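You operate a simulated robot arm through the tools that you are given. There is no shell and no other tool. Be economical: measure what you need, move in short steps, check, and stop when the job is done.

You are at the controls of a simulated two-armed robot. One attempt, no reset.

Task
Switch off and crank the shutter by hand to the green card's top stop.
Fine: clutch to HAND first, back to MOTOR after; the shutter stays on its brake.

Only the result counts: the job must be done as asked and must still hold three seconds after the hand-in. Knocking over, shifting, dropping, spilling or breaking anything else fails it.

Robot
Two 7-joint arms with two-finger parallel grippers on one trunk, on a base that drives. Base frame: it is fixed to the floor where the robot stands at the start and does not move with it; the origin is under the middle of the robot, x ahead of it, y to its left, z up. Units: mm, degrees, N and s.
The left shoulder is at the start at [70, 163, 1145], the right one opposite. With the tool pointing down near the work surface each hand reaches from about 380 to 880 mm from the robot's upright axis, wherever it stands, measured 20 degrees to its own side. Places, roughly: red socket switch [500, -100, 900]; yellow clutch lever [600, 1500, 1300]. Payload 3.43 kg a hand.
The tool frame of a hand sits at the grasp point between the pads (the TCP): z along the fingers, y along the line on which they close. The tips reach 34 mm beyond it. Largest opening 128 mm; finger width 24, thickness 12; the body of the gripper, 48 by 130 mm, starts 96 mm behind the TCP.
Orientation is that of the tool frame in the base frame, as [roll, pitch, yaw] about the fixed x, y, z axes, in that order (R = Rz(yaw) Ry(pitch) Rx(roll)). With the fingers straight down and closing along the base's y, the tool's x points along the base's -x, its y along +y and its z along -z.

Tools
- The arms move only by the tool nudge_tool. It takes "left_targets", "right_targets" or both (then of equal length, played together; a hand with none holds still); each is a list of rows, each an object of numbers (a shift or turn left out is 0, a gripper value left out holds the last): "jaw": the gripper command, from -1 (fully open) to 1 (shut), values between in proportion; "dx", "dy", "dz": the shift along the tool's x, y, z in units of 30 mm (1.0 is 30 mm); "ax", "ay", "az": the turn, a rotation vector about the tool's x, y, z in units of 6 degrees (1.0 is 6 degrees). In form: [{"jaw": .., "dx": .., "dy": .., "dz": .., "ax": .., "ay": .., "az": ..}, ...]. A call has 1 to 10 rows; each row shifts and turns the commanded pose from where the row before left it, along the tool's axes as they then stand. A call with a number of a shift or a turn outside -1 to 1 is refused whole. Each row takes 0.2 s and may step no farther than 50 mm and 8.6 degrees from the row before; otherwise, or with a gripper value out of range, the whole call is refused. A pose out of reach is approached as far as the arm can. The call stops where the force on the tool passes 40 N (or 10 N more than at its start, if that is more) or the arm is blocked; 0.2 s more then pass. The fingers move at their own pace (about 153 mm/s each) and stop on an object; they squeeze with about 24 N. The grip force told is the motor's: it shows also when the fingers shut on nothing. Time passes only in rows, and 0.2 s behind the last, so rows that do not move let the fingers close. It gives the time, the measured TCP pose, the force on the tool (base axes), the opening and the grip force at its end, in the units of the frame above (readings bear some noise), with the torque about the TCP (base axes, N m) and any sound that the robot's microphone picked up, and new pictures: "views" is both (left out), scene, wrist or none (wrist: the cameras of the hands that moved).
- Cameras (640 x 400 px; columns grow to the right, rows downward): "scene" is now at [139.2, -20.2, 1379.7]; the picture's right is [-0.22, -0.98, 0.00], its down [-0.48, 0.11, -0.87] and it looks along [0.85, -0.19, -0.49] (base axes); focal length 249 px, centre (320, 200). "left" rides on the left gripper at [76, 11, -160] in its tool frame; the picture's right is [-0.15, 0.99, 0.00], its down [-0.88, -0.13, -0.46] and it looks along [-0.45, -0.07, 0.89] (tool axes); focal length 234 px, centre (320, 200). "right" rides on the right gripper at [76, -11, -160] in its tool frame; the picture's right is [0.15, 0.99, 0.00], its down [-0.88, 0.13, -0.46] and it looks along [-0.45, 0.07, 0.89] (tool axes); focal length 234 px, centre (320, 200). There is no depth. A picture from a camera that has moved, and an enlarged one, comes with that camera's place and axes in the base frame and with its lens.
- raise_lower(by): slides the trunk up (or, below 0, down) by that many mm; the arms and the scene camera ride with it, the base frame stays. It gives what a move gives, with no picture.
- drive_base(legs): drives the robot by 1 to 6 legs, each [ahead, left, turn to the left] in mm, mm and degrees, along the robot's own axes; the way and the turn of a leg run together, so that a leg with both is an arc; at most 1500 mm and 180 degrees a leg. The arms and the cameras ride along, it lands a little off, and it stops where it bumps. It gives what a move gives, and a new picture of the scene camera.
- pan_tilt(pan, tilt): turns the head with the scene camera to pan (to the left, within 86 degrees either way) and tilt (down, from -29 to 69), counted from straight ahead of the robot. It gives what a move gives, and a new picture of the scene camera.
- enlarge(camera, box): a new picture of the part [left, top, right, bottom] of that camera's present view, enlarged. It takes no simulated time.
- finish_job(): hands the job in; it is judged then, once.

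Go step by step. Nothing tells you exact positions but the pictures and the camera data: compare them with the known pose of the tool, close in by small moves and look again before you grip or let go. The budget is 120 turns and 260 pictures, counting those below and the enlarged ones. Unless the task says otherwise, let go and move clear before handing in, and close with one line.

The tools are called after "Request:" by a JSON object that holds its "name" and its "arguments". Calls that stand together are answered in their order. nudge_tool: Moves the arms, as the interface text tells. Its arguments: {"type":"object","properties":{"left_targets":{"type":"array"},"right_targets":{"type":"array"},"views":{"type":"string","enum":["both","scene","wrist","none"]}},"required":[]} The other tools are called the same way: raise_lower (by) slides the trunk up or down; drive_base (legs) drives the base; pan_tilt (pan, tilt) turns the head that bears the scene camera; enlarge (camera, box) takes an enlarged picture of a part of a camera's view; finish_job () hands the job in.

At the start:

```text
t: 0.0
left_ee_pos: [597.4, 73.1, 1175.0]
left_tool_rot: [180.0, 0.0, -180.0]
left_force: [-0.3, 0.1, -0.1]
left_ft_torque: [-0.02, 0.03, -0.02]
left_finger_gap: 127.9
left_grasp_force: 0.1
right_ee_pos: [460.2, -385.7, 1273.0]
right_tool_rot: [180.0, -0.1, 180.0]
right_force: [-1.0, -0.3, -0.5]
right_ft_torque: [0.0, 0.01, -0.03]
right_finger_gap: 128.0
right_grasp_force: 0.0
trunk travel left (down, up): [-625.0, 315.0]
robot x, y, heading: [2.0, 2.7, -0.0]
head pan, tilt: [-12.7, 29.6]
```

scene: 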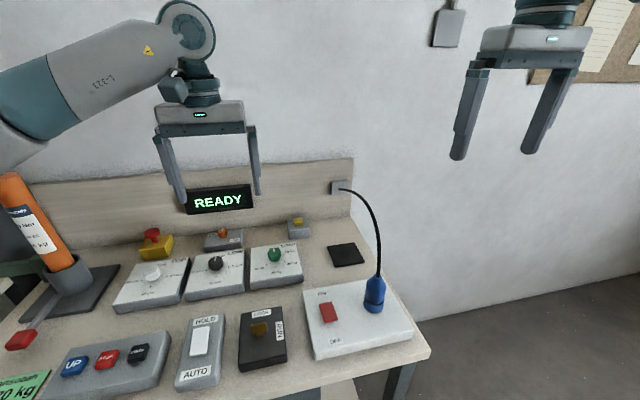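
right: 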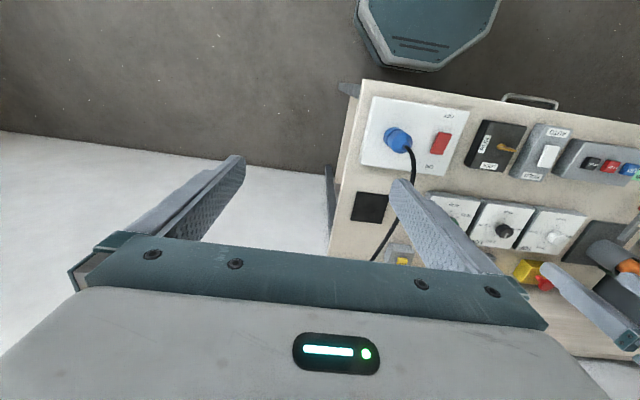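
left: 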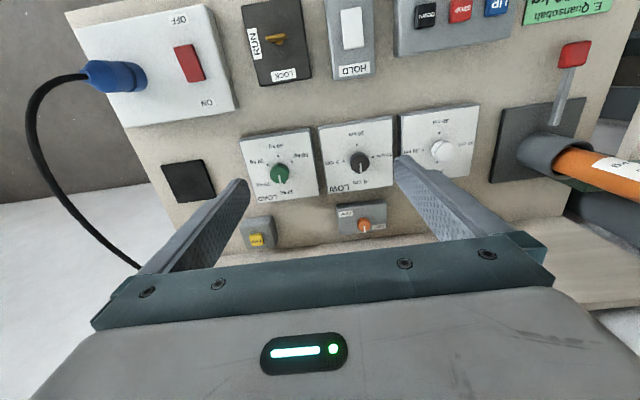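

I see a bench with the red socket switch at its right, and the clutch lever should be far to the left. I look closer at the switch and turn the head towards the shutter.

Request:
{"name": "enlarge", "arguments": {"camera": "scene", "box": [220, 260, 440, 398]}}

Request:
{"name": "enlarge", "arguments": {"camera": "left", "box": [60, 0, 640, 270]}}

Request:
{"name": "pan_tilt", "arguments": {"pan": 70, "tilt": 15}}

```text
2.90 times, centred on (330, 329) of scene
camera zoom: at [139.2, -20.2, 1379.7], right [-0.22, -0.98, 0.0], down [-0.48, 0.11, -0.87], along [0.85, -0.19, -0.49], focal length 722 px, centre (291, -174)
```

zoom: 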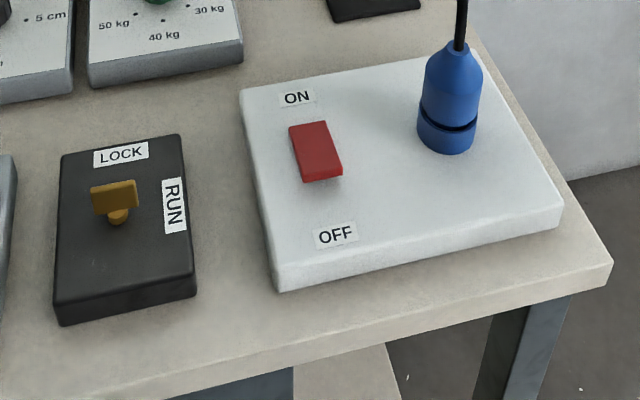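

```text
1.10 times, centred on (350, 135) of left
camera zoom: at [521.3, 84.6, 1334.3], right [0.15, 0.99, 0.0], down [0.88, -0.13, 0.46], along [0.45, -0.07, -0.89], focal length 258 px, centre (287, 272)
```

zoom: 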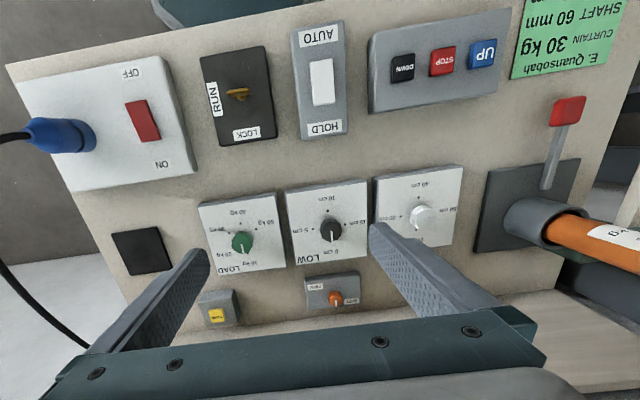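

```text
t: 1.6
left_ee_pos: [598.6, 73.3, 1175.7]
left_tool_rot: [180.0, 0.0, -179.9]
left_force: [0.1, -0.1, -0.8]
left_ft_torque: [0.03, -0.02, 0.03]
left_finger_gap: 128.0
left_grasp_force: 0.1
right_ee_pos: [460.4, -385.3, 1273.6]
right_tool_rot: [180.0, -0.1, 180.0]
right_force: [0.3, -0.2, -0.4]
right_ft_torque: [-0.01, 0.05, 0.0]
right_finger_gap: 128.1
right_grasp_force: 0.1
trunk travel left (down, up): [-625.0, 315.0]
robot x, y, heading: [1.1, -0.6, 0.1]
head pan, tilt: [70.0, 15.0]
camera scene: at [82.8, 87.5, 1403.3], right [0.94, -0.34, 0.0], down [-0.09, -0.24, -0.97], along [0.33, 0.91, -0.26], focal length 249 px, centre (320, 200)
```

scene: 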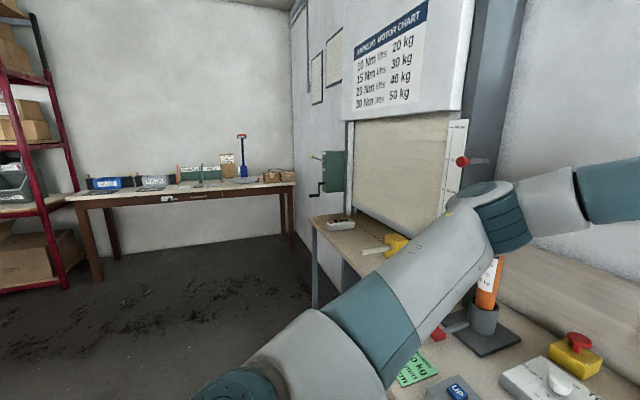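

The shutter, its scale and the green gear box with a crank are to the left. I zoom in on the card, the scale and the box.

Request:
{"name": "enlarge", "arguments": {"camera": "scene", "box": [290, 100, 500, 260]}}

Request:
{"name": "enlarge", "arguments": {"camera": "scene", "box": [290, 140, 370, 210]}}

Request:
{"name": "pan_tilt", "arguments": {"pan": 25, "tilt": 45}}

```text
2.50 times, centred on (395, 180) of scene
camera zoom: at [82.8, 87.5, 1403.3], right [0.94, -0.34, 0.0], down [-0.09, -0.24, -0.97], along [0.33, 0.91, -0.26], focal length 623 px, centre (132, 250)
```

zoom: 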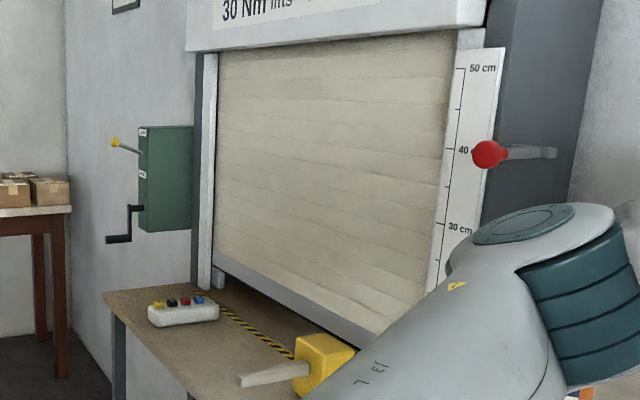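

```text
5.71 times, centred on (330, 175) of scene
camera zoom: at [82.8, 87.5, 1403.3], right [0.94, -0.34, 0.0], down [-0.09, -0.24, -0.97], along [0.33, 0.91, -0.26], focal length 1424 px, centre (263, 343)
```

zoom: 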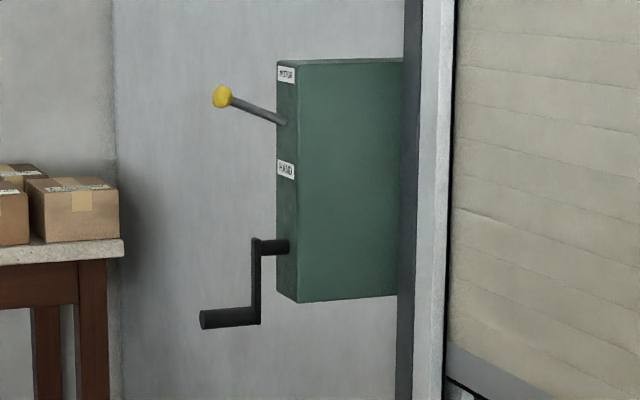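

```text
t: 2.7
left_ee_pos: [598.4, 73.9, 1175.6]
left_tool_rot: [-180.0, -0.1, 180.0]
left_force: [-0.3, 0.3, -1.1]
left_ft_torque: [0.0, 0.0, -0.01]
left_finger_gap: 127.7
left_grasp_force: 0.0
right_ee_pos: [460.0, -385.3, 1272.3]
right_tool_rot: [-179.9, 0.0, -180.0]
right_force: [0.6, -0.2, 0.5]
right_ft_torque: [0.03, 0.02, 0.0]
right_finger_gap: 127.8
right_grasp_force: 0.0
trunk travel left (down, up): [-625.0, 315.0]
robot x, y, heading: [-0.2, -4.6, 0.3]
head pan, tilt: [25.0, 45.0]
camera scene: at [124.5, 34.2, 1356.5], right [0.42, -0.91, 0.0], down [-0.64, -0.3, -0.71], along [0.64, 0.3, -0.71], focal length 249 px, centre (320, 200)
```

scene: 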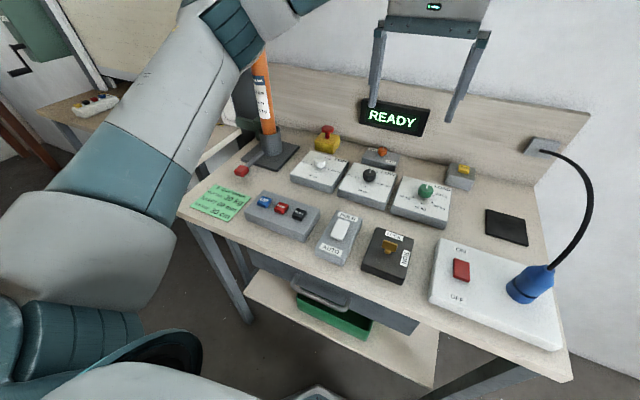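

Request:
{"name": "enlarge", "arguments": {"camera": "scene", "box": [180, 170, 330, 250]}}

Request:
{"name": "enlarge", "arguments": {"camera": "scene", "box": [430, 220, 570, 320]}}

```text
4.27 times, centred on (255, 210) of scene
camera zoom: at [124.5, 34.2, 1356.5], right [0.42, -0.91, 0.0], down [-0.64, -0.3, -0.71], along [0.64, 0.3, -0.71], focal length 1064 px, centre (597, 157)
```

zoom: 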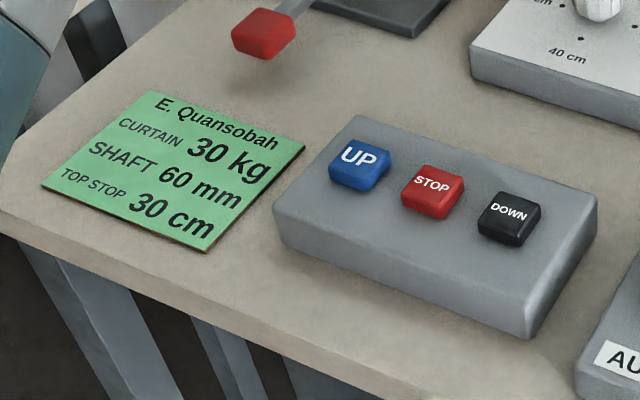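

```text
4.00 times, centred on (500, 270) of scene
camera zoom: at [124.5, 34.2, 1356.5], right [0.42, -0.91, 0.0], down [-0.64, -0.3, -0.71], along [0.64, 0.3, -0.71], focal length 997 px, centre (-400, -80)
```

zoom: 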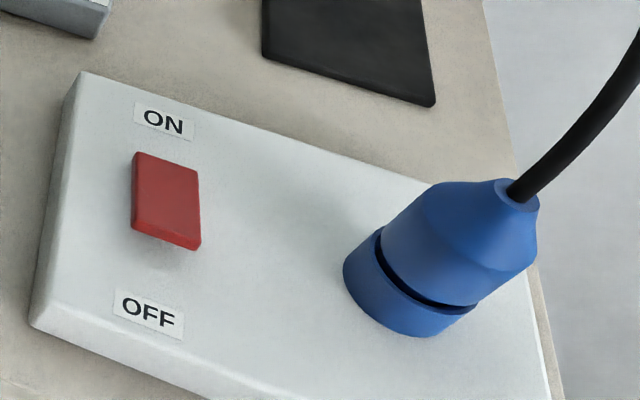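

The card's top stop is 30 cm (the scale is beside the curtain), and the rocker now sits with ON pressed in and its OFF end raised at about [450, -115, 910]. I close the right hand and bring it over the OFF end.

Request:
{"name": "nudge_tool", "arguments": {"right_targets": [{"jaw": 1, "dy": 1}, {"dy": 1}, {"dy": 1}, {"dy": 1}, {"dy": 1}, {"dy": 1}, {"dy": 1}, {"dy": 1}, {"dy": 1}, {"dx": 0.27}], "views": "none"}}

Request:
{"name": "nudge_tool", "arguments": {"right_targets": [{"dz": 1}, {"dz": 1}, {"dz": 1}, {"dz": 1}, {"dz": 1}, {"dz": 1}, {"dz": 1}, {"dz": 1}, {"dz": 1}]}}

```text
t: 4.9
left_ee_pos: [596.4, 73.7, 1176.8]
left_tool_rot: [179.9, 0.2, 180.0]
left_force: [0.3, 0.3, 0.7]
left_ft_torque: [-0.04, -0.02, 0.0]
left_finger_gap: 128.1
left_grasp_force: 0.0
right_ee_pos: [454.3, -149.1, 1274.6]
right_tool_rot: [179.9, -0.1, 179.9]
right_force: [0.9, 0.0, -0.2]
right_ft_torque: [0.01, -0.02, 0.03]
right_finger_gap: 0.2
right_grasp_force: 24.4
right hand out of reach, approached as far as the arm can: row 8, 9
trunk travel left (down, up): [-625.0, 315.0]
robot x, y, heading: [1.9, -0.9, 0.2]
head pan, tilt: [25.0, 45.0]
```

```text
t: 6.9
left_ee_pos: [598.3, 72.1, 1174.6]
left_tool_rot: [-179.9, 0.1, -179.9]
left_force: [0.7, 0.4, 0.3]
left_ft_torque: [0.02, -0.01, 0.01]
left_finger_gap: 128.0
left_grasp_force: 0.0
right_ee_pos: [455.3, -151.0, 1000.9]
right_tool_rot: [180.0, -0.2, 179.9]
right_force: [0.2, -0.1, 0.7]
right_ft_torque: [0.0, 0.06, 0.02]
right_finger_gap: 0.3
right_grasp_force: 24.6
trunk travel left (down, up): [-625.0, 315.0]
robot x, y, heading: [-0.4, 2.6, -0.1]
head pan, tilt: [25.0, 45.0]
camera scene: at [125.5, 33.8, 1356.4], right [0.42, -0.91, 0.0], down [-0.64, -0.3, -0.71], along [0.64, 0.3, -0.71], focal length 249 px, centre (320, 200)
camera right: at [380.6, -162.1, 1161.2], right [-0.15, 0.99, 0.0], down [0.88, 0.13, 0.45], along [0.45, 0.07, -0.89], focal length 234 px, centre (320, 200)
```

scene: 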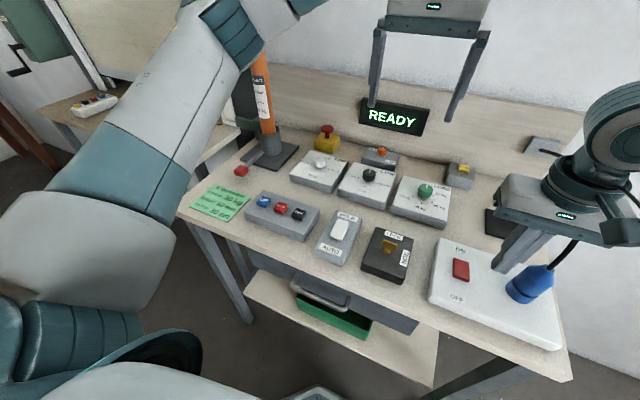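
right: 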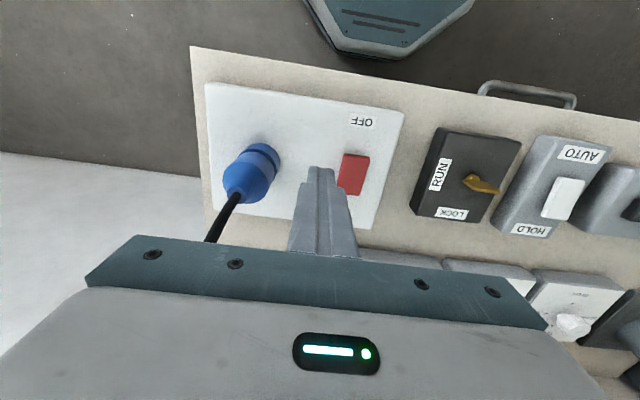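

The rocker measures [472, -109, ~905] with its OFF end near x 448. I shift 41 mm left and go down to just above it.

Request:
{"name": "nudge_tool", "arguments": {"right_targets": [{"dy": 0.7}, {"dy": 0.67}, {"dz": 0.6}], "views": "wrist"}}

```text
t: 7.7
left_ee_pos: [598.0, 73.1, 1175.2]
left_tool_rot: [180.0, 0.0, -180.0]
left_force: [0.3, 0.1, -0.2]
left_ft_torque: [-0.01, 0.01, 0.0]
left_finger_gap: 127.8
left_grasp_force: 0.0
right_ee_pos: [456.1, -120.0, 984.4]
right_tool_rot: [180.0, 0.0, 180.0]
right_force: [0.2, 0.4, 0.0]
right_ft_torque: [-0.04, -0.01, 0.0]
right_finger_gap: 0.2
right_grasp_force: 23.8
right hand out of reach, approached as far as the arm can: row 2
trunk travel left (down, up): [-625.0, 315.0]
robot x, y, heading: [0.5, 1.5, 0.0]
head pan, tilt: [25.0, 45.0]
camera right: at [380.4, -131.0, 1145.7], right [-0.15, 0.99, 0.0], down [0.88, 0.13, 0.46], along [0.45, 0.07, -0.89], focal length 234 px, centre (320, 200)
```

right: 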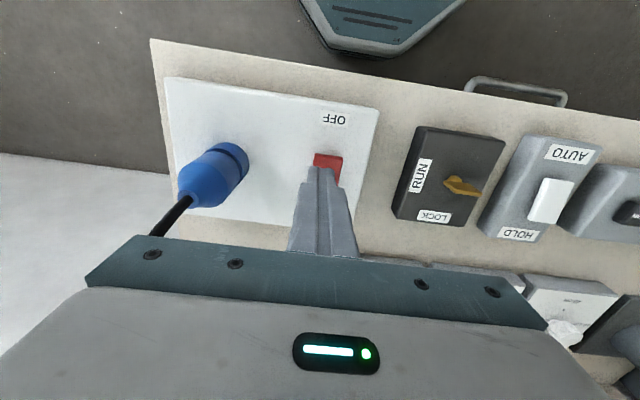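

The arm stops about 11 mm short sideways, so I drive the base a little to the left and look again.

Request:
{"name": "drive_base", "arguments": {"legs": [[0, 12, 0]]}}

Request:
{"name": "nudge_tool", "arguments": {"right_targets": [{"dz": 0.8}], "views": "wrist"}}

```text
t: 8.4
left_ee_pos: [598.3, 82.5, 1175.1]
left_tool_rot: [179.9, 0.0, 179.9]
left_force: [0.6, 0.7, 0.4]
left_ft_torque: [0.04, 0.01, -0.01]
left_finger_gap: 128.0
left_grasp_force: 0.0
right_ee_pos: [457.4, -110.4, 985.1]
right_tool_rot: [179.9, 0.0, 179.8]
right_force: [0.2, 0.2, 0.3]
right_ft_torque: [0.02, 0.0, 0.0]
right_finger_gap: 0.2
right_grasp_force: 23.7
trunk travel left (down, up): [-625.0, 315.0]
robot x, y, heading: [1.4, 15.6, 0.4]
head pan, tilt: [25.0, 45.0]
camera scene: at [124.7, 43.4, 1356.5], right [0.42, -0.91, 0.0], down [-0.64, -0.3, -0.71], along [0.64, 0.3, -0.71], focal length 249 px, centre (320, 200)
```

scene: 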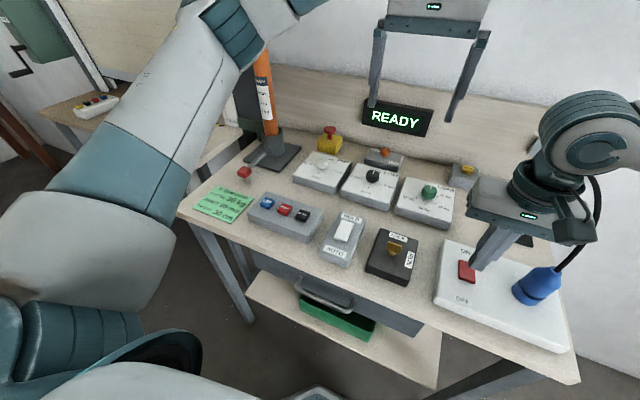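

```text
t: 8.8
left_ee_pos: [598.5, 84.3, 1175.0]
left_tool_rot: [179.9, 0.0, 180.0]
left_force: [0.5, -0.1, 0.7]
left_ft_torque: [-0.01, -0.01, 0.0]
left_finger_gap: 127.9
left_grasp_force: 0.1
right_ee_pos: [455.9, -112.4, 961.1]
right_tool_rot: [179.8, 0.0, 179.9]
right_force: [-0.3, 0.2, 0.0]
right_ft_torque: [0.04, 0.02, -0.01]
right_finger_gap: 0.3
right_grasp_force: 23.6
right hand out of reach, approached as far as the arm can: row 1
trunk travel left (down, up): [-625.0, 315.0]
robot x, y, heading: [-3.7, 13.0, 0.2]
head pan, tilt: [25.0, 45.0]
camera right: at [379.9, -123.9, 1121.3], right [-0.15, 0.99, 0.0], down [0.88, 0.13, 0.46], along [0.45, 0.07, -0.89], focal length 234 px, centre (320, 200)
```

right: 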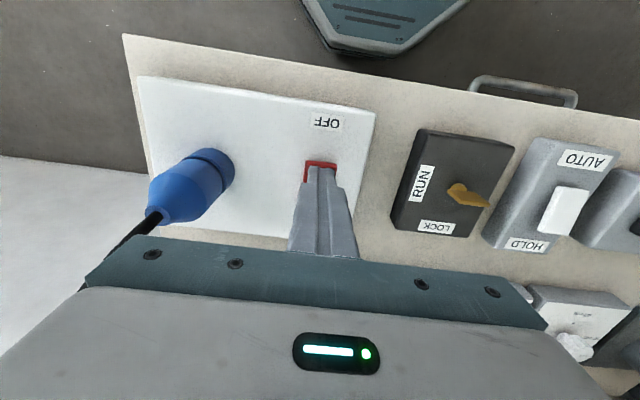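

The fingertip is over the rocker's OFF half. I press down in small steps.

Request:
{"name": "nudge_tool", "arguments": {"right_targets": [{"dz": 0.3}, {"dz": 0.3}, {"dz": 0.2}, {"dz": 0.2}, {"dz": 0.2}, {"dz": 0.2}], "views": "both"}}

```text
t: 9.6
left_ee_pos: [595.8, 84.3, 1176.9]
left_tool_rot: [180.0, 0.2, 179.9]
left_force: [-0.1, 0.4, -0.4]
left_ft_torque: [0.04, 0.04, -0.04]
left_finger_gap: 128.0
left_grasp_force: 0.0
right_ee_pos: [453.6, -115.2, 948.4]
right_tool_rot: [179.3, 0.6, -179.9]
right_force: [-15.5, 1.6, 27.4]
right_ft_torque: [0.02, 0.17, -0.02]
right_finger_gap: 0.0
right_grasp_force: 24.1
right hand out of reach, approached as far as the arm can: row 2
trunk travel left (down, up): [-625.0, 315.0]
robot x, y, heading: [-1.8, 9.8, 0.0]
head pan, tilt: [25.0, 45.0]
stopped in row 3 (right hand): the force on the tool passed its limit at 49 N (the readings are from after the stop); the commanded pose is now the measured one
camera scene: at [121.2, 45.8, 1357.1], right [0.42, -0.91, 0.0], down [-0.64, -0.3, -0.71], along [0.64, 0.3, -0.71], focal length 249 px, centre (320, 200)
camera right: at [376.1, -127.8, 1107.5], right [-0.15, 0.99, 0.01], down [0.87, 0.13, 0.47], along [0.46, 0.08, -0.88], focal length 234 px, centre (320, 200)
```

scene: 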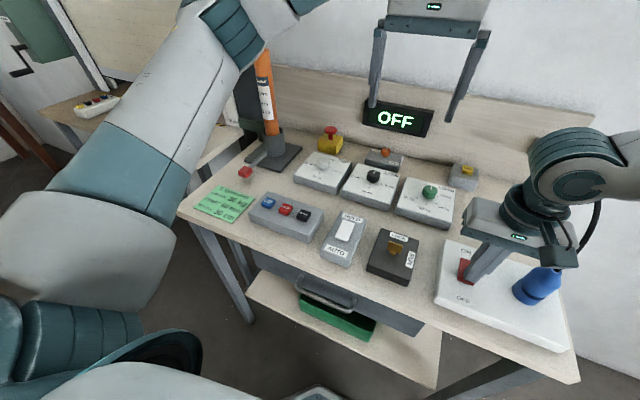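
right: 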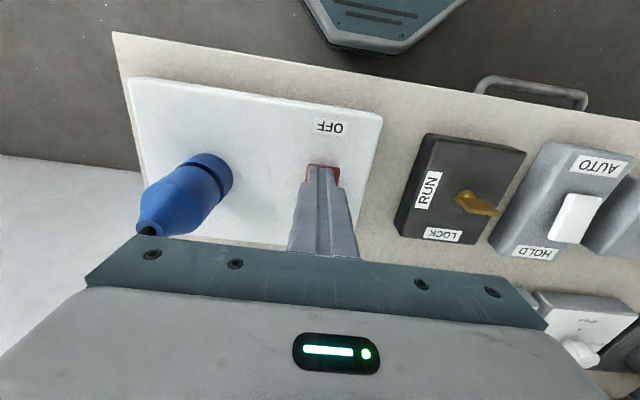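

The display now reads OFF, so the supply is off. I lift the right hand clear and back to its side.

Request:
{"name": "nudge_tool", "arguments": {"right_targets": [{"dz": -1}, {"dz": -1}, {"dz": -1}, {"dz": -1}, {"dz": -1}, {"dz": -1}, {"dz": -1}, {"dz": -1}, {"dz": -1}, {"dz": -1}], "views": "none"}}

Request:
{"name": "nudge_tool", "arguments": {"right_targets": [{"dy": -1}, {"dy": -1}, {"dy": -1}, {"dy": -1}, {"dy": -1}, {"dy": -1}, {"dy": -1}, {"dy": -1}, {"dy": -1}, {"dx": 1}], "views": "none"}}

Request:
{"name": "pan_tilt", "arguments": {"pan": 60, "tilt": 35}}

```text
t: 11.8
left_ee_pos: [596.6, 83.6, 1175.7]
left_tool_rot: [-180.0, 0.1, 180.0]
left_force: [-0.3, 0.8, 0.2]
left_ft_torque: [-0.03, 0.02, -0.03]
left_finger_gap: 128.1
left_grasp_force: 0.1
right_ee_pos: [454.0, -125.3, 1249.1]
right_tool_rot: [179.6, 0.5, -180.0]
right_force: [0.2, 0.6, 0.1]
right_ft_torque: [-0.01, -0.03, 0.01]
right_finger_gap: 0.1
right_grasp_force: 24.2
right hand out of reach, approached as far as the arm can: row 10
trunk travel left (down, up): [-625.0, 315.0]
robot x, y, heading: [-1.4, 9.9, 0.1]
head pan, tilt: [25.0, 45.0]
```

```text
t: 14.0
left_ee_pos: [595.8, 85.3, 1175.8]
left_tool_rot: [180.0, 0.1, 180.0]
left_force: [-0.4, 0.1, 1.1]
left_ft_torque: [-0.01, 0.0, 0.02]
left_finger_gap: 128.0
left_grasp_force: 0.0
right_ee_pos: [422.9, -399.4, 1245.0]
right_tool_rot: [179.5, 0.7, -179.9]
right_force: [-0.5, -0.3, 0.5]
right_ft_torque: [0.0, -0.02, 0.04]
right_finger_gap: 0.0
right_grasp_force: 24.2
trunk travel left (down, up): [-625.0, 315.0]
robot x, y, heading: [-1.0, 15.0, -0.1]
head pan, tilt: [25.0, 45.0]
```

```text
t: 15.0
left_ee_pos: [597.2, 83.6, 1174.6]
left_tool_rot: [-180.0, 0.1, 179.8]
left_force: [0.8, -0.1, -0.1]
left_ft_torque: [-0.03, -0.04, -0.04]
left_finger_gap: 128.0
left_grasp_force: 0.0
right_ee_pos: [427.1, -398.5, 1244.8]
right_tool_rot: [179.5, 0.6, -180.0]
right_force: [-0.3, -0.2, 0.0]
right_ft_torque: [0.0, 0.0, 0.02]
right_finger_gap: 0.3
right_grasp_force: 24.1
trunk travel left (down, up): [-625.0, 315.0]
robot x, y, heading: [1.7, 11.4, 0.0]
head pan, tilt: [60.0, 35.0]
camera scene: at [94.6, 87.6, 1371.3], right [0.87, -0.5, 0.0], down [-0.29, -0.5, -0.82], along [0.41, 0.71, -0.57], focal length 249 px, centre (320, 200)
```

scene: 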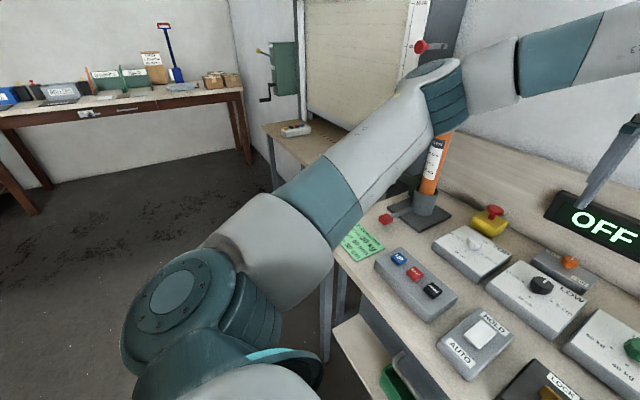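

Power is off; next I back away from the bench and drive left to stand before the gear box.

Request:
{"name": "drive_base", "arguments": {"legs": [[-300, 0, 0], [0, 1290, 0]]}}

Request:
{"name": "pan_tilt", "arguments": {"pan": 15, "tilt": 20}}

```text
t: 23.2
left_ee_pos: [275.3, 1394.3, 1175.2]
left_tool_rot: [-180.0, 0.0, -178.8]
left_force: [0.5, 0.2, -0.9]
left_ft_torque: [-0.05, -0.01, -0.04]
left_finger_gap: 127.8
left_grasp_force: 0.0
right_ee_pos: [114.7, 907.3, 1244.3]
right_tool_rot: [179.5, 0.6, -178.6]
right_force: [0.3, -0.1, -0.1]
right_ft_torque: [-0.01, 0.01, 0.02]
right_finger_gap: 0.0
right_grasp_force: 24.0
trunk travel left (down, up): [-625.0, 315.0]
robot x, y, heading: [-321.3, 1308.6, 1.2]
head pan, tilt: [60.0, 35.0]
camera scene: at [-227.4, 1385.3, 1371.3], right [0.88, -0.48, 0.0], down [-0.28, -0.5, -0.82], along [0.39, 0.72, -0.57], focal length 249 px, centre (320, 200)
```

scene: 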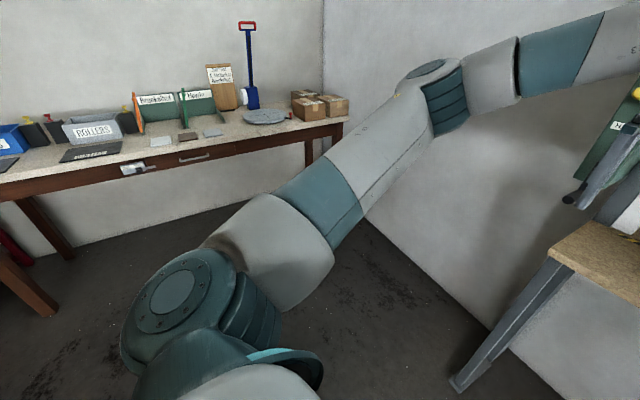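

```text
t: 24.3
left_ee_pos: [276.3, 1394.0, 1175.3]
left_tool_rot: [-180.0, 0.0, -178.6]
left_force: [-0.3, 0.9, -0.1]
left_ft_torque: [0.02, 0.03, 0.01]
left_finger_gap: 128.1
left_grasp_force: 0.1
right_ee_pos: [115.4, 906.5, 1243.7]
right_tool_rot: [179.5, 0.6, -178.6]
right_force: [0.0, -0.2, -0.2]
right_ft_torque: [0.0, -0.01, -0.03]
right_finger_gap: 0.0
right_grasp_force: 24.1
trunk travel left (down, up): [-625.0, 315.0]
robot x, y, heading: [-319.3, 1307.1, 1.2]
head pan, tilt: [15.0, 20.0]
camera scene: at [-180.2, 1334.5, 1395.1], right [0.28, -0.96, 0.0], down [-0.33, -0.1, -0.94], along [0.9, 0.27, -0.34], focal length 249 px, centre (320, 200)
```

scene: 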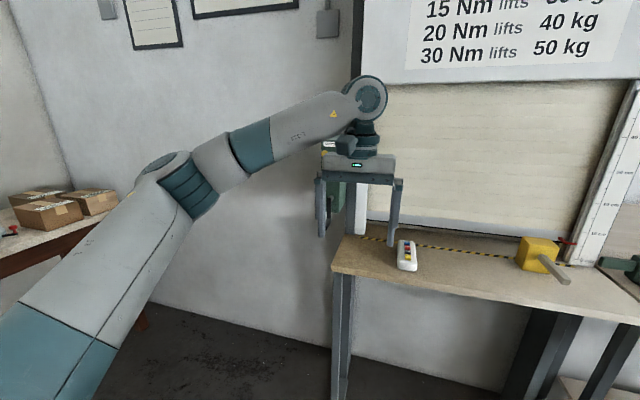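

The gear box is hidden behind the left hand. I turn the left hand to point forward (tool z toward +x), advancing a little so that the wrist keeps room.

Request:
{"name": "nudge_tool", "arguments": {"left_targets": [{"dx": -0.5, "ay": -1}, {"dx": -0.5, "ay": -1}, {"dx": -0.5, "ay": -1}, {"dx": -0.4, "ay": -1, "dz": 0.2}, {"dx": -0.4, "ay": -1, "dz": 0.3}, {"dx": -0.3, "ay": -1, "dz": 0.3}, {"dx": -0.2, "ay": -1, "dz": 0.4}, {"dz": 0.4, "ay": -1}], "views": "none"}}

Request:
{"name": "nudge_tool", "arguments": {"left_targets": [{"ay": -1, "dz": 0.4}, {"ay": -1, "dz": 0.3}, {"ay": -1, "dz": 0.3}, {"ay": -1}, {"ay": -1}, {"ay": -1}, {"ay": -1}], "views": "both"}}

```text
t: 26.1
left_ee_pos: [380.5, 1397.3, 1156.2]
left_tool_rot: [-179.9, 48.1, -178.6]
left_force: [0.3, 0.8, 0.2]
left_ft_torque: [0.05, 0.01, 0.02]
left_finger_gap: 128.4
left_grasp_force: 0.0
right_ee_pos: [116.4, 907.4, 1243.7]
right_tool_rot: [179.6, 0.5, -178.6]
right_force: [-0.7, 0.2, 0.3]
right_ft_torque: [-0.03, 0.04, -0.01]
right_finger_gap: 0.0
right_grasp_force: 24.0
trunk travel left (down, up): [-625.0, 315.0]
robot x, y, heading: [-318.8, 1308.2, 1.5]
head pan, tilt: [15.0, 20.0]
```

```text
t: 27.7
left_ee_pos: [401.6, 1390.7, 1141.4]
left_tool_rot: [36.4, 89.6, 37.5]
left_force: [-0.7, 0.0, 0.5]
left_ft_torque: [0.04, 0.01, 0.07]
left_finger_gap: 127.9
left_grasp_force: 0.1
right_ee_pos: [112.2, 900.5, 1242.0]
right_tool_rot: [179.2, 0.7, -178.7]
right_force: [-1.3, -1.4, -0.8]
right_ft_torque: [0.05, -0.08, -0.01]
right_finger_gap: 0.0
right_grasp_force: 23.6
trunk travel left (down, up): [-625.0, 315.0]
robot x, y, heading: [-322.1, 1308.6, 1.5]
head pan, tilt: [15.0, 20.0]
camera scene: at [-183.0, 1327.9, 1395.3], right [0.28, -0.96, 0.0], down [-0.33, -0.09, -0.94], along [0.9, 0.27, -0.34], focal length 249 px, centre (320, 200)
camera left: at [241.1, 1398.6, 1064.6], right [-0.02, 0.99, 0.15], down [-0.46, -0.14, 0.88], along [0.89, -0.05, 0.46], focal length 234 px, centre (320, 200)
```

scene: 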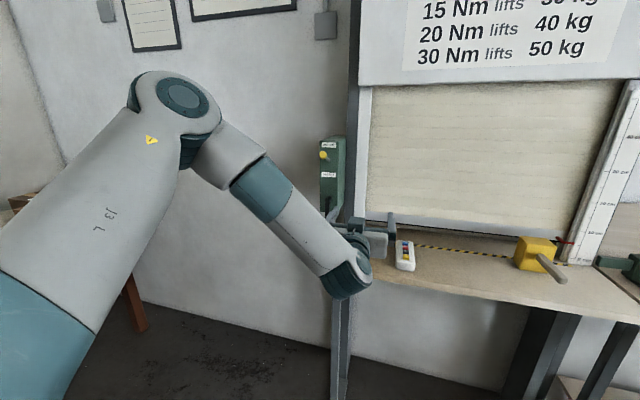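
left: 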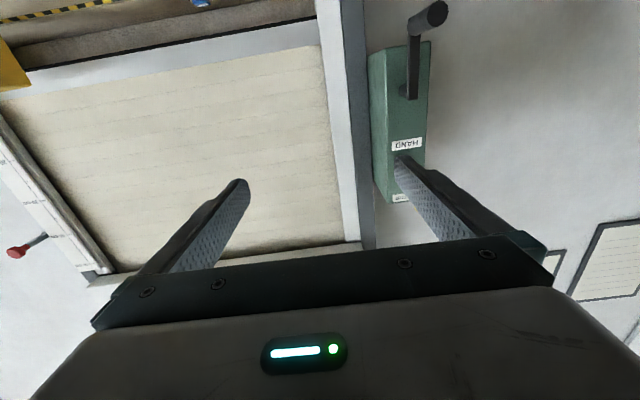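

Now the gear box is visible left of the shutter post. I zoom in on it and on the scale.

Request:
{"name": "enlarge", "arguments": {"camera": "scene", "box": [290, 110, 410, 240]}}

Request:
{"name": "enlarge", "arguments": {"camera": "scene", "box": [480, 80, 640, 280]}}

Request:
{"name": "pan_tilt", "arguments": {"pan": -25, "tilt": 15}}

```text
3.08 times, centred on (350, 175) of scene
camera zoom: at [-183.0, 1327.9, 1395.3], right [0.28, -0.96, 0.0], down [-0.33, -0.09, -0.94], along [0.9, 0.27, -0.34], focal length 767 px, centre (228, 277)
```

zoom: 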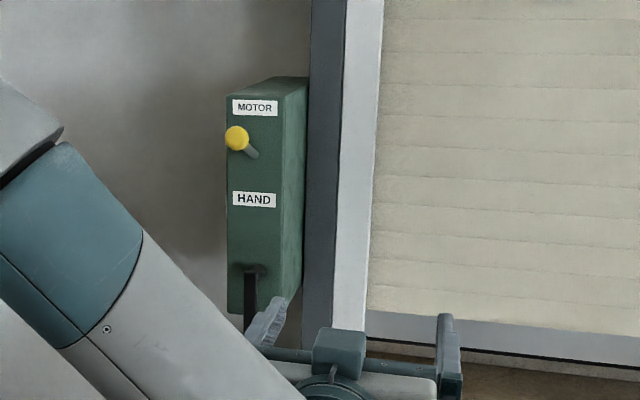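

```text
2.00 times, centred on (560, 180) of scene
camera zoom: at [-183.0, 1327.9, 1395.3], right [0.28, -0.96, 0.0], down [-0.33, -0.09, -0.94], along [0.9, 0.27, -0.34], focal length 498 px, centre (-160, 240)
```

zoom: 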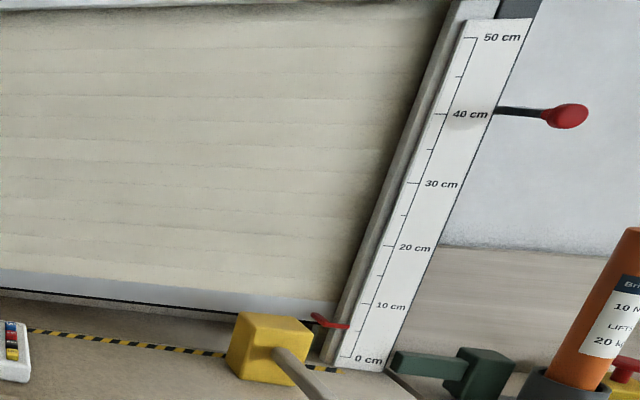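

```text
t: 28.8
left_ee_pos: [403.1, 1394.7, 1139.7]
left_tool_rot: [-84.4, 89.8, -83.3]
left_force: [0.3, 0.7, -0.2]
left_ft_torque: [-0.02, 0.02, 0.0]
left_finger_gap: 128.0
left_grasp_force: 0.0
right_ee_pos: [115.5, 905.5, 1243.7]
right_tool_rot: [179.4, 0.6, -178.7]
right_force: [-0.1, -0.9, -0.4]
right_ft_torque: [0.06, 0.02, -0.02]
right_finger_gap: 0.0
right_grasp_force: 23.9
trunk travel left (down, up): [-625.0, 315.0]
robot x, y, heading: [-320.9, 1308.9, 1.5]
head pan, tilt: [-25.0, 15.0]
camera scene: at [-184.2, 1270.0, 1403.3], right [-0.4, -0.92, 0.0], down [-0.24, 0.1, -0.97], along [0.89, -0.39, -0.26], focal length 249 px, centre (320, 200)
```

scene: 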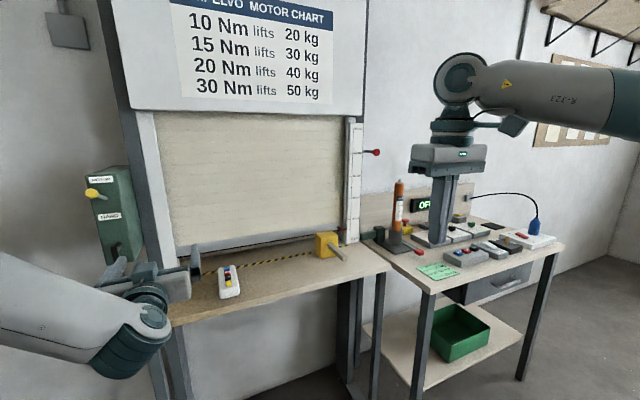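

The pointer reads about 6 cm, so the curtain must rise to 30 cm. I triangulate the yellow knob at about [566, 1541, 1263] (up = MOTOR), box face at x≈636, crank hub at about [610, 1541, 1100] with radius ~83 and handle end x≈540. I bring the closed left hand up beside the knob, withdrawn, then drive in.

Request:
{"name": "nudge_tool", "arguments": {"left_targets": [{"jaw": 1, "dz": -0.8, "dx": -0.6, "dy": 0.6}, {"dz": -0.8, "dx": -0.6, "dy": 0.6}, {"dz": -0.8, "dx": -0.6, "dy": 0.6}, {"dz": -0.8, "dx": -0.6, "dy": 0.6}, {"dx": -0.7, "dy": 0.6}, {"dx": -0.7, "dy": 0.6}, {"dx": -0.7, "dy": 0.6}, {"dx": -0.7, "dy": 0.6}], "views": "none"}}

Request:
{"name": "pan_tilt", "arguments": {"pan": 15, "tilt": 20}}

```text
t: 30.6
left_ee_pos: [304.0, 1541.8, 1293.5]
left_tool_rot: [165.4, 90.0, 166.6]
left_force: [-0.5, -0.6, 0.5]
left_ft_torque: [0.03, 0.01, 0.0]
left_finger_gap: 0.0
left_grasp_force: 24.0
right_ee_pos: [115.2, 908.3, 1244.0]
right_tool_rot: [179.7, 0.6, -178.6]
right_force: [0.7, 0.9, 0.3]
right_ft_torque: [-0.01, -0.03, 0.0]
right_finger_gap: 0.0
right_grasp_force: 23.8
trunk travel left (down, up): [-625.0, 315.0]
robot x, y, heading: [-319.7, 1303.6, 1.4]
head pan, tilt: [-25.0, 15.0]
```

```text
t: 31.7
left_ee_pos: [303.3, 1539.1, 1293.5]
left_tool_rot: [-175.5, 89.9, -174.3]
left_force: [-0.4, -0.7, -0.9]
left_ft_torque: [0.03, 0.01, 0.0]
left_finger_gap: 0.0
left_grasp_force: 24.3
right_ee_pos: [114.1, 907.7, 1243.9]
right_tool_rot: [179.6, 0.7, -178.7]
right_force: [1.1, 0.0, -0.4]
right_ft_torque: [0.02, 0.01, -0.02]
right_finger_gap: 0.0
right_grasp_force: 24.1
trunk travel left (down, up): [-625.0, 315.0]
robot x, y, heading: [-323.8, 1308.3, 1.6]
head pan, tilt: [15.0, 20.0]
camera scene: at [-180.3, 1334.4, 1395.2], right [0.28, -0.96, 0.0], down [-0.33, -0.1, -0.94], along [0.9, 0.26, -0.34], focal length 249 px, centre (320, 200)
```

scene: 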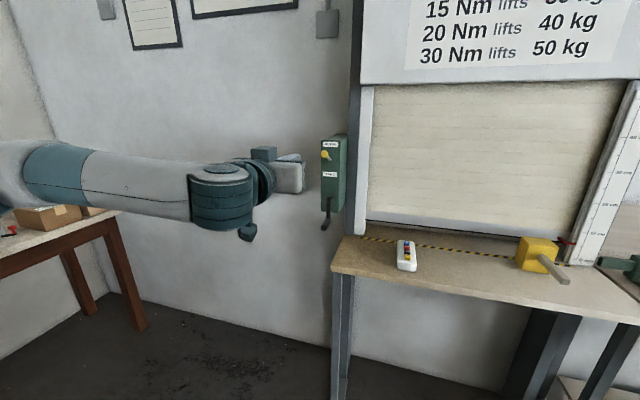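

The view is clear; I drive 195 mm ahead and take the heading error out.

Request:
{"name": "drive_base", "arguments": {"legs": [[195, 0, -1.5]]}}

Request:
{"name": "enlarge", "arguments": {"camera": "scene", "box": [220, 100, 420, 300]}}

Request:
{"name": "enlarge", "arguments": {"camera": "left", "box": [0, 0, 640, 400]}}

```text
t: 33.2
left_ee_pos: [498.9, 1526.9, 1293.8]
left_tool_rot: [3.0, 89.9, 3.0]
left_force: [-0.7, -0.2, 0.2]
left_ft_torque: [0.04, 0.02, 0.03]
left_finger_gap: 0.1
left_grasp_force: 24.0
right_ee_pos: [298.7, 899.9, 1244.4]
right_tool_rot: [179.5, 0.6, -179.9]
right_force: [0.7, 0.0, 0.1]
right_ft_torque: [0.02, 0.0, -0.02]
right_finger_gap: 0.0
right_grasp_force: 24.0
trunk travel left (down, up): [-625.0, 315.0]
robot x, y, heading: [-129.8, 1310.8, 0.2]
head pan, tilt: [15.0, 20.0]
camera scene: at [11.7, 1333.7, 1395.2], right [0.26, -0.97, 0.0], down [-0.33, -0.09, -0.94], along [0.91, 0.24, -0.34], focal length 249 px, centre (320, 200)
```

scene: 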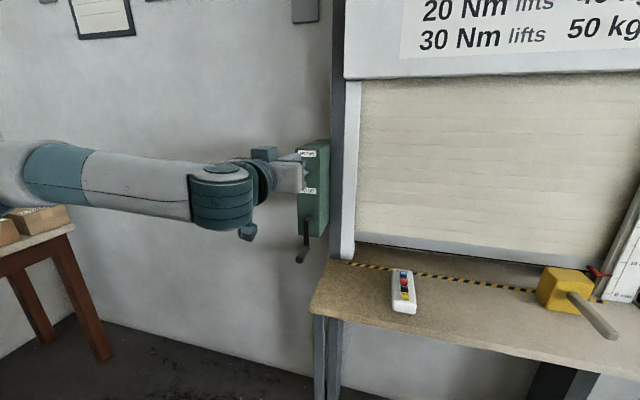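

```text
2.00 times, centred on (320, 200) of scene
camera zoom: at [11.7, 1333.7, 1395.2], right [0.26, -0.97, 0.0], down [-0.33, -0.09, -0.94], along [0.91, 0.24, -0.34], focal length 498 px, centre (320, 200)
```

zoom: 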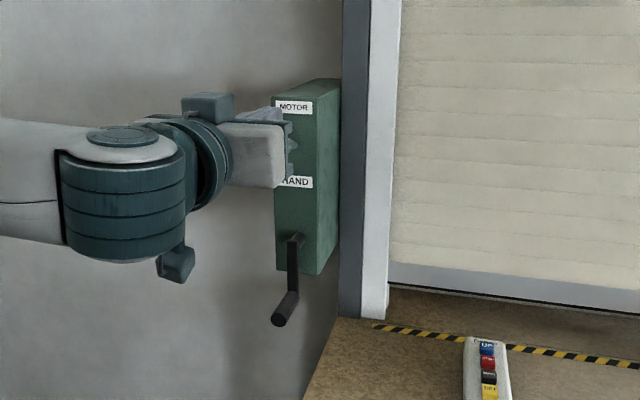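

```text
1.00 times, centred on (320, 200) of left (not enlarged: the box is as wide or as high as the picture)
camera zoom: at [340.0, 1538.5, 1217.6], right [0.0, 0.99, 0.15], down [-0.46, -0.13, 0.88], along [0.89, -0.07, 0.45], focal length 234 px, centre (320, 200)
```

zoom: 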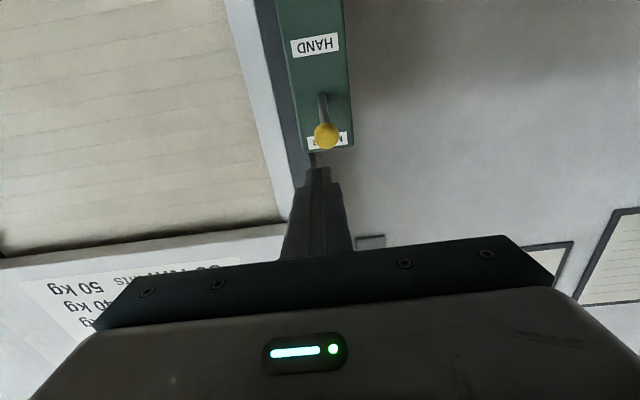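

The wrist view confirms the knob at about [566, 1537, 1264]. I move the closed fingertips over it, then push down towards HAND.

Request:
{"name": "nudge_tool", "arguments": {"left_targets": [{"dx": -0.3, "dy": 0.33}, {"dz": 0.8}, {"dz": 0.8}], "views": "both"}}

```text
t: 34.0
left_ee_pos: [549.9, 1537.9, 1303.1]
left_tool_rot: [8.9, 89.9, 8.8]
left_force: [-0.1, -1.3, -0.5]
left_ft_torque: [0.02, -0.03, -0.05]
left_finger_gap: 0.2
left_grasp_force: 24.0
right_ee_pos: [298.6, 901.2, 1244.2]
right_tool_rot: [179.6, 0.6, -179.9]
right_force: [-0.2, 0.1, 0.3]
right_ft_torque: [-0.01, 0.03, -0.02]
right_finger_gap: 0.0
right_grasp_force: 24.3
trunk travel left (down, up): [-625.0, 315.0]
robot x, y, heading: [-125.8, 1310.1, 0.1]
head pan, tilt: [15.0, 20.0]
camera scene: at [12.8, 1333.8, 1395.0], right [0.26, -0.97, 0.0], down [-0.33, -0.09, -0.94], along [0.91, 0.24, -0.34], focal length 249 px, centre (320, 200)
camera left: at [390.0, 1548.5, 1227.5], right [0.0, 0.99, 0.15], down [-0.46, -0.13, 0.88], along [0.89, -0.07, 0.45], focal length 234 px, centre (320, 200)
```

scene: 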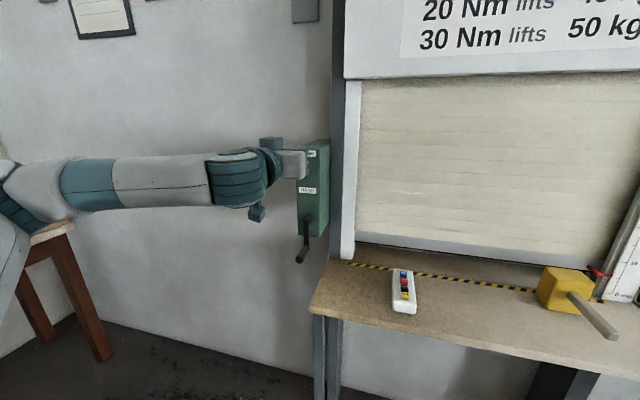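
left: 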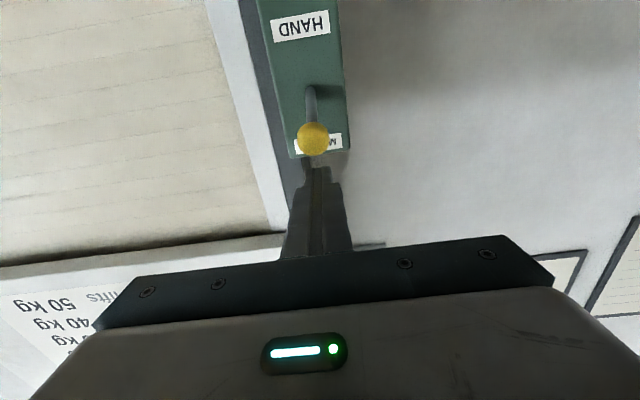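

The fingertips lie above the knob. I push down in 9 mm steps.

Request:
{"name": "nudge_tool", "arguments": {"left_targets": [{"dx": 0.3}, {"dx": 0.3}, {"dx": 0.3}, {"dx": 0.3}, {"dx": 0.3}, {"dx": 0.3}, {"dx": 0.3}], "views": "both"}}

```text
t: 35.6
left_ee_pos: [548.6, 1536.8, 1249.8]
left_tool_rot: [-23.7, 90.0, -23.7]
left_force: [0.5, 0.2, 0.2]
left_ft_torque: [0.0, 0.02, -0.01]
left_finger_gap: 0.0
left_grasp_force: 24.0
left hand out of reach, approached as far as the arm can: row 7
right_ee_pos: [297.9, 900.6, 1244.4]
right_tool_rot: [179.6, 0.6, -179.9]
right_force: [0.2, -0.6, 0.3]
right_ft_torque: [0.01, 0.03, 0.02]
right_finger_gap: 0.0
right_grasp_force: 24.0
trunk travel left (down, up): [-625.0, 315.0]
robot x, y, heading: [-130.1, 1307.4, -0.1]
head pan, tilt: [15.0, 20.0]
camera scene: at [12.0, 1333.7, 1395.1], right [0.26, -0.97, 0.0], down [-0.33, -0.09, -0.94], along [0.91, 0.24, -0.34], focal length 249 px, centre (320, 200)
camera left: at [388.3, 1548.6, 1173.9], right [0.0, 0.99, 0.15], down [-0.46, -0.13, 0.88], along [0.89, -0.07, 0.45], focal length 234 px, centre (320, 200)
```

scene: 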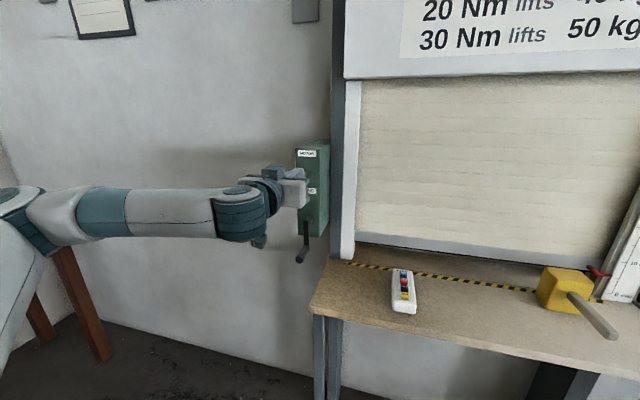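
left: 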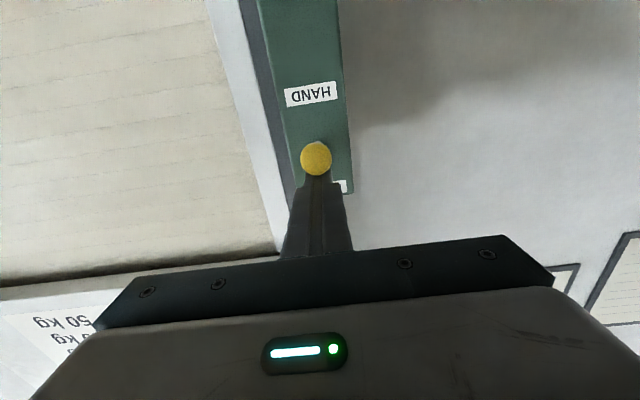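

The lever is pushed partway but the arm is near its limit; the trunk can carry on the same motion. I lower it by 20 mm and check.

Request:
{"name": "raise_lower", "arguments": {"by": -20}}

Request:
{"name": "enlarge", "arguments": {"camera": "left", "box": [200, 0, 440, 230]}}

```text
t: 36.3
left_ee_pos: [548.2, 1538.3, 1230.6]
left_tool_rot: [30.4, 90.0, 30.4]
left_force: [-0.9, -0.4, 1.2]
left_ft_torque: [-0.01, -0.02, 0.01]
left_finger_gap: 0.0
left_grasp_force: 24.1
right_ee_pos: [296.6, 900.7, 1223.1]
right_tool_rot: [179.5, 0.6, -179.8]
right_force: [-1.0, -0.3, -1.0]
right_ft_torque: [0.02, -0.04, 0.01]
right_finger_gap: 0.2
right_grasp_force: 24.5
trunk travel left (down, up): [-605.0, 335.0]
robot x, y, heading: [-130.9, 1309.5, 0.5]
head pan, tilt: [15.0, 20.0]
```

```text
1.74 times, centred on (320, 115) of left
camera zoom: at [387.8, 1548.6, 1154.2], right [0.0, 0.99, 0.15], down [-0.46, -0.13, 0.88], along [0.89, -0.07, 0.45], focal length 407 px, centre (320, 348)
```

zoom: 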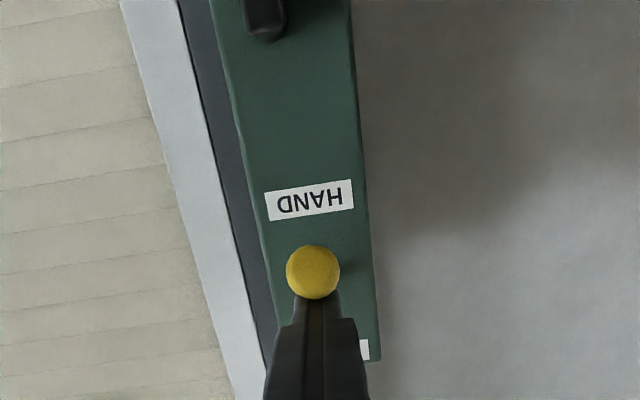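

The knob is at about z 1206, close to the HAND end. I press a little further and watch the force.

Request:
{"name": "raise_lower", "arguments": {"by": -7}}

Request:
{"name": "enlarge", "arguments": {"camera": "left", "box": [200, 0, 440, 230]}}

```text
t: 36.9
left_ee_pos: [546.4, 1537.2, 1227.9]
left_tool_rot: [-5.1, 89.4, -4.9]
left_force: [8.7, 1.6, 26.7]
left_ft_torque: [0.02, -0.53, 0.05]
left_finger_gap: 0.1
left_grasp_force: 24.1
right_ee_pos: [296.7, 899.1, 1217.8]
right_tool_rot: [179.5, 0.7, -179.9]
right_force: [0.6, -0.1, 0.3]
right_ft_torque: [0.01, 0.02, -0.02]
right_finger_gap: 0.1
right_grasp_force: 24.0
trunk travel left (down, up): [-598.0, 342.0]
robot x, y, heading: [-127.7, 1310.3, -0.1]
head pan, tilt: [15.0, 20.0]
```

```text
1.74 times, centred on (320, 115) of left
camera zoom: at [387.5, 1548.2, 1151.1], right [0.0, 0.99, 0.15], down [-0.46, -0.13, 0.88], along [0.89, -0.07, 0.46], focal length 407 px, centre (320, 348)
```

zoom: 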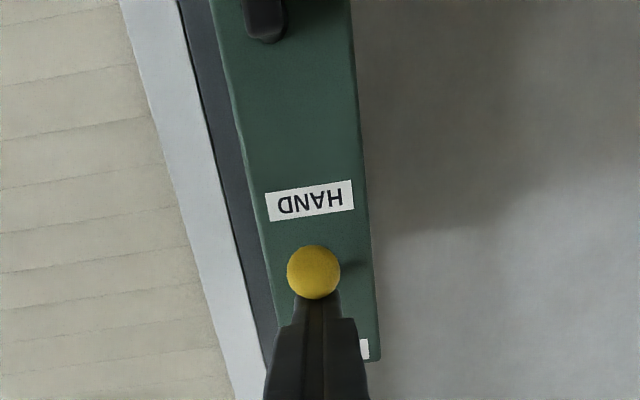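

It meets its end stop (27 N), so the clutch is at HAND. I lift off and withdraw, then look at the lever and crank.

Request:
{"name": "raise_lower", "arguments": {"by": 20}}

Request:
{"name": "nudge_tool", "arguments": {"left_targets": [{"dz": -1}, {"dz": -1}, {"dz": -1}, {"dz": -0.5, "dy": 0.7}], "views": "both"}}

Request:
{"name": "enlarge", "arguments": {"camera": "scene", "box": [260, 120, 380, 280]}}

```text
t: 37.5
left_ee_pos: [547.4, 1537.1, 1241.8]
left_tool_rot: [157.9, 89.9, 157.9]
left_force: [0.0, -0.2, 0.7]
left_ft_torque: [-0.01, 0.01, 0.02]
left_finger_gap: 0.0
left_grasp_force: 23.6
right_ee_pos: [297.4, 899.7, 1237.1]
right_tool_rot: [179.5, 0.6, -179.9]
right_force: [-0.5, -0.2, -0.2]
right_ft_torque: [0.02, -0.05, 0.0]
right_finger_gap: 0.0
right_grasp_force: 24.2
trunk travel left (down, up): [-618.0, 322.0]
robot x, y, heading: [-133.6, 1308.7, 0.4]
head pan, tilt: [15.0, 20.0]
```

```text
t: 38.5
left_ee_pos: [464.7, 1559.0, 1255.7]
left_tool_rot: [-93.5, 89.9, -93.5]
left_force: [-0.3, -0.5, 0.2]
left_ft_torque: [-0.02, 0.0, -0.01]
left_finger_gap: 0.0
left_grasp_force: 23.9
left hand out of reach, approached as far as the arm can: row 3, 4
right_ee_pos: [297.7, 901.8, 1237.8]
right_tool_rot: [179.5, 0.6, -179.9]
right_force: [0.4, 0.1, -0.2]
right_ft_torque: [-0.03, -0.01, 0.01]
right_finger_gap: 0.0
right_grasp_force: 23.8
trunk travel left (down, up): [-618.0, 322.0]
robot x, y, heading: [-130.9, 1309.6, 0.1]
head pan, tilt: [15.0, 20.0]
camera scene: at [10.7, 1335.6, 1388.2], right [0.26, -0.97, 0.0], down [-0.33, -0.09, -0.94], along [0.91, 0.24, -0.34], focal length 249 px, centre (320, 200)
camera left: at [304.1, 1569.7, 1180.0], right [0.0, 0.99, 0.14], down [-0.46, -0.13, 0.88], along [0.89, -0.07, 0.45], focal length 234 px, centre (320, 200)
```

scene: 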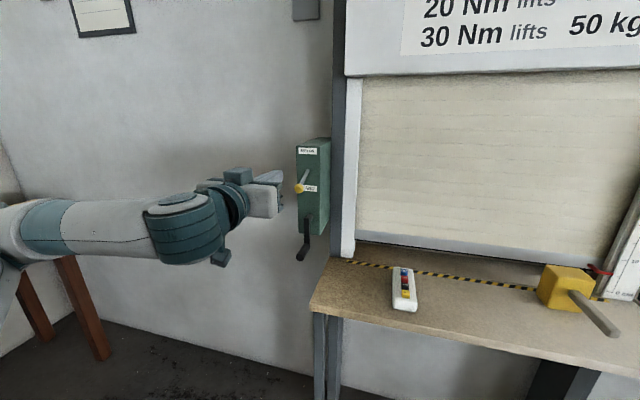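
left: 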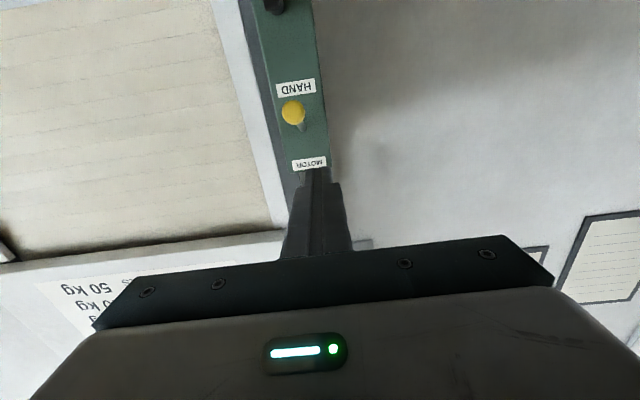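

```text
2.50 times, centred on (320, 200) of scene
camera zoom: at [10.7, 1335.6, 1388.2], right [0.26, -0.97, 0.0], down [-0.33, -0.09, -0.94], along [0.91, 0.24, -0.34], focal length 623 px, centre (320, 200)
```

zoom: 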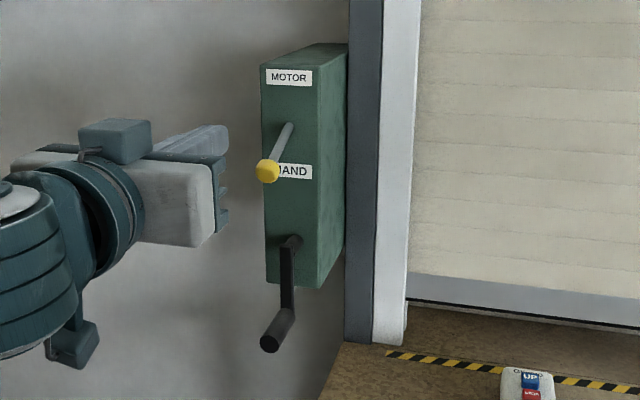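

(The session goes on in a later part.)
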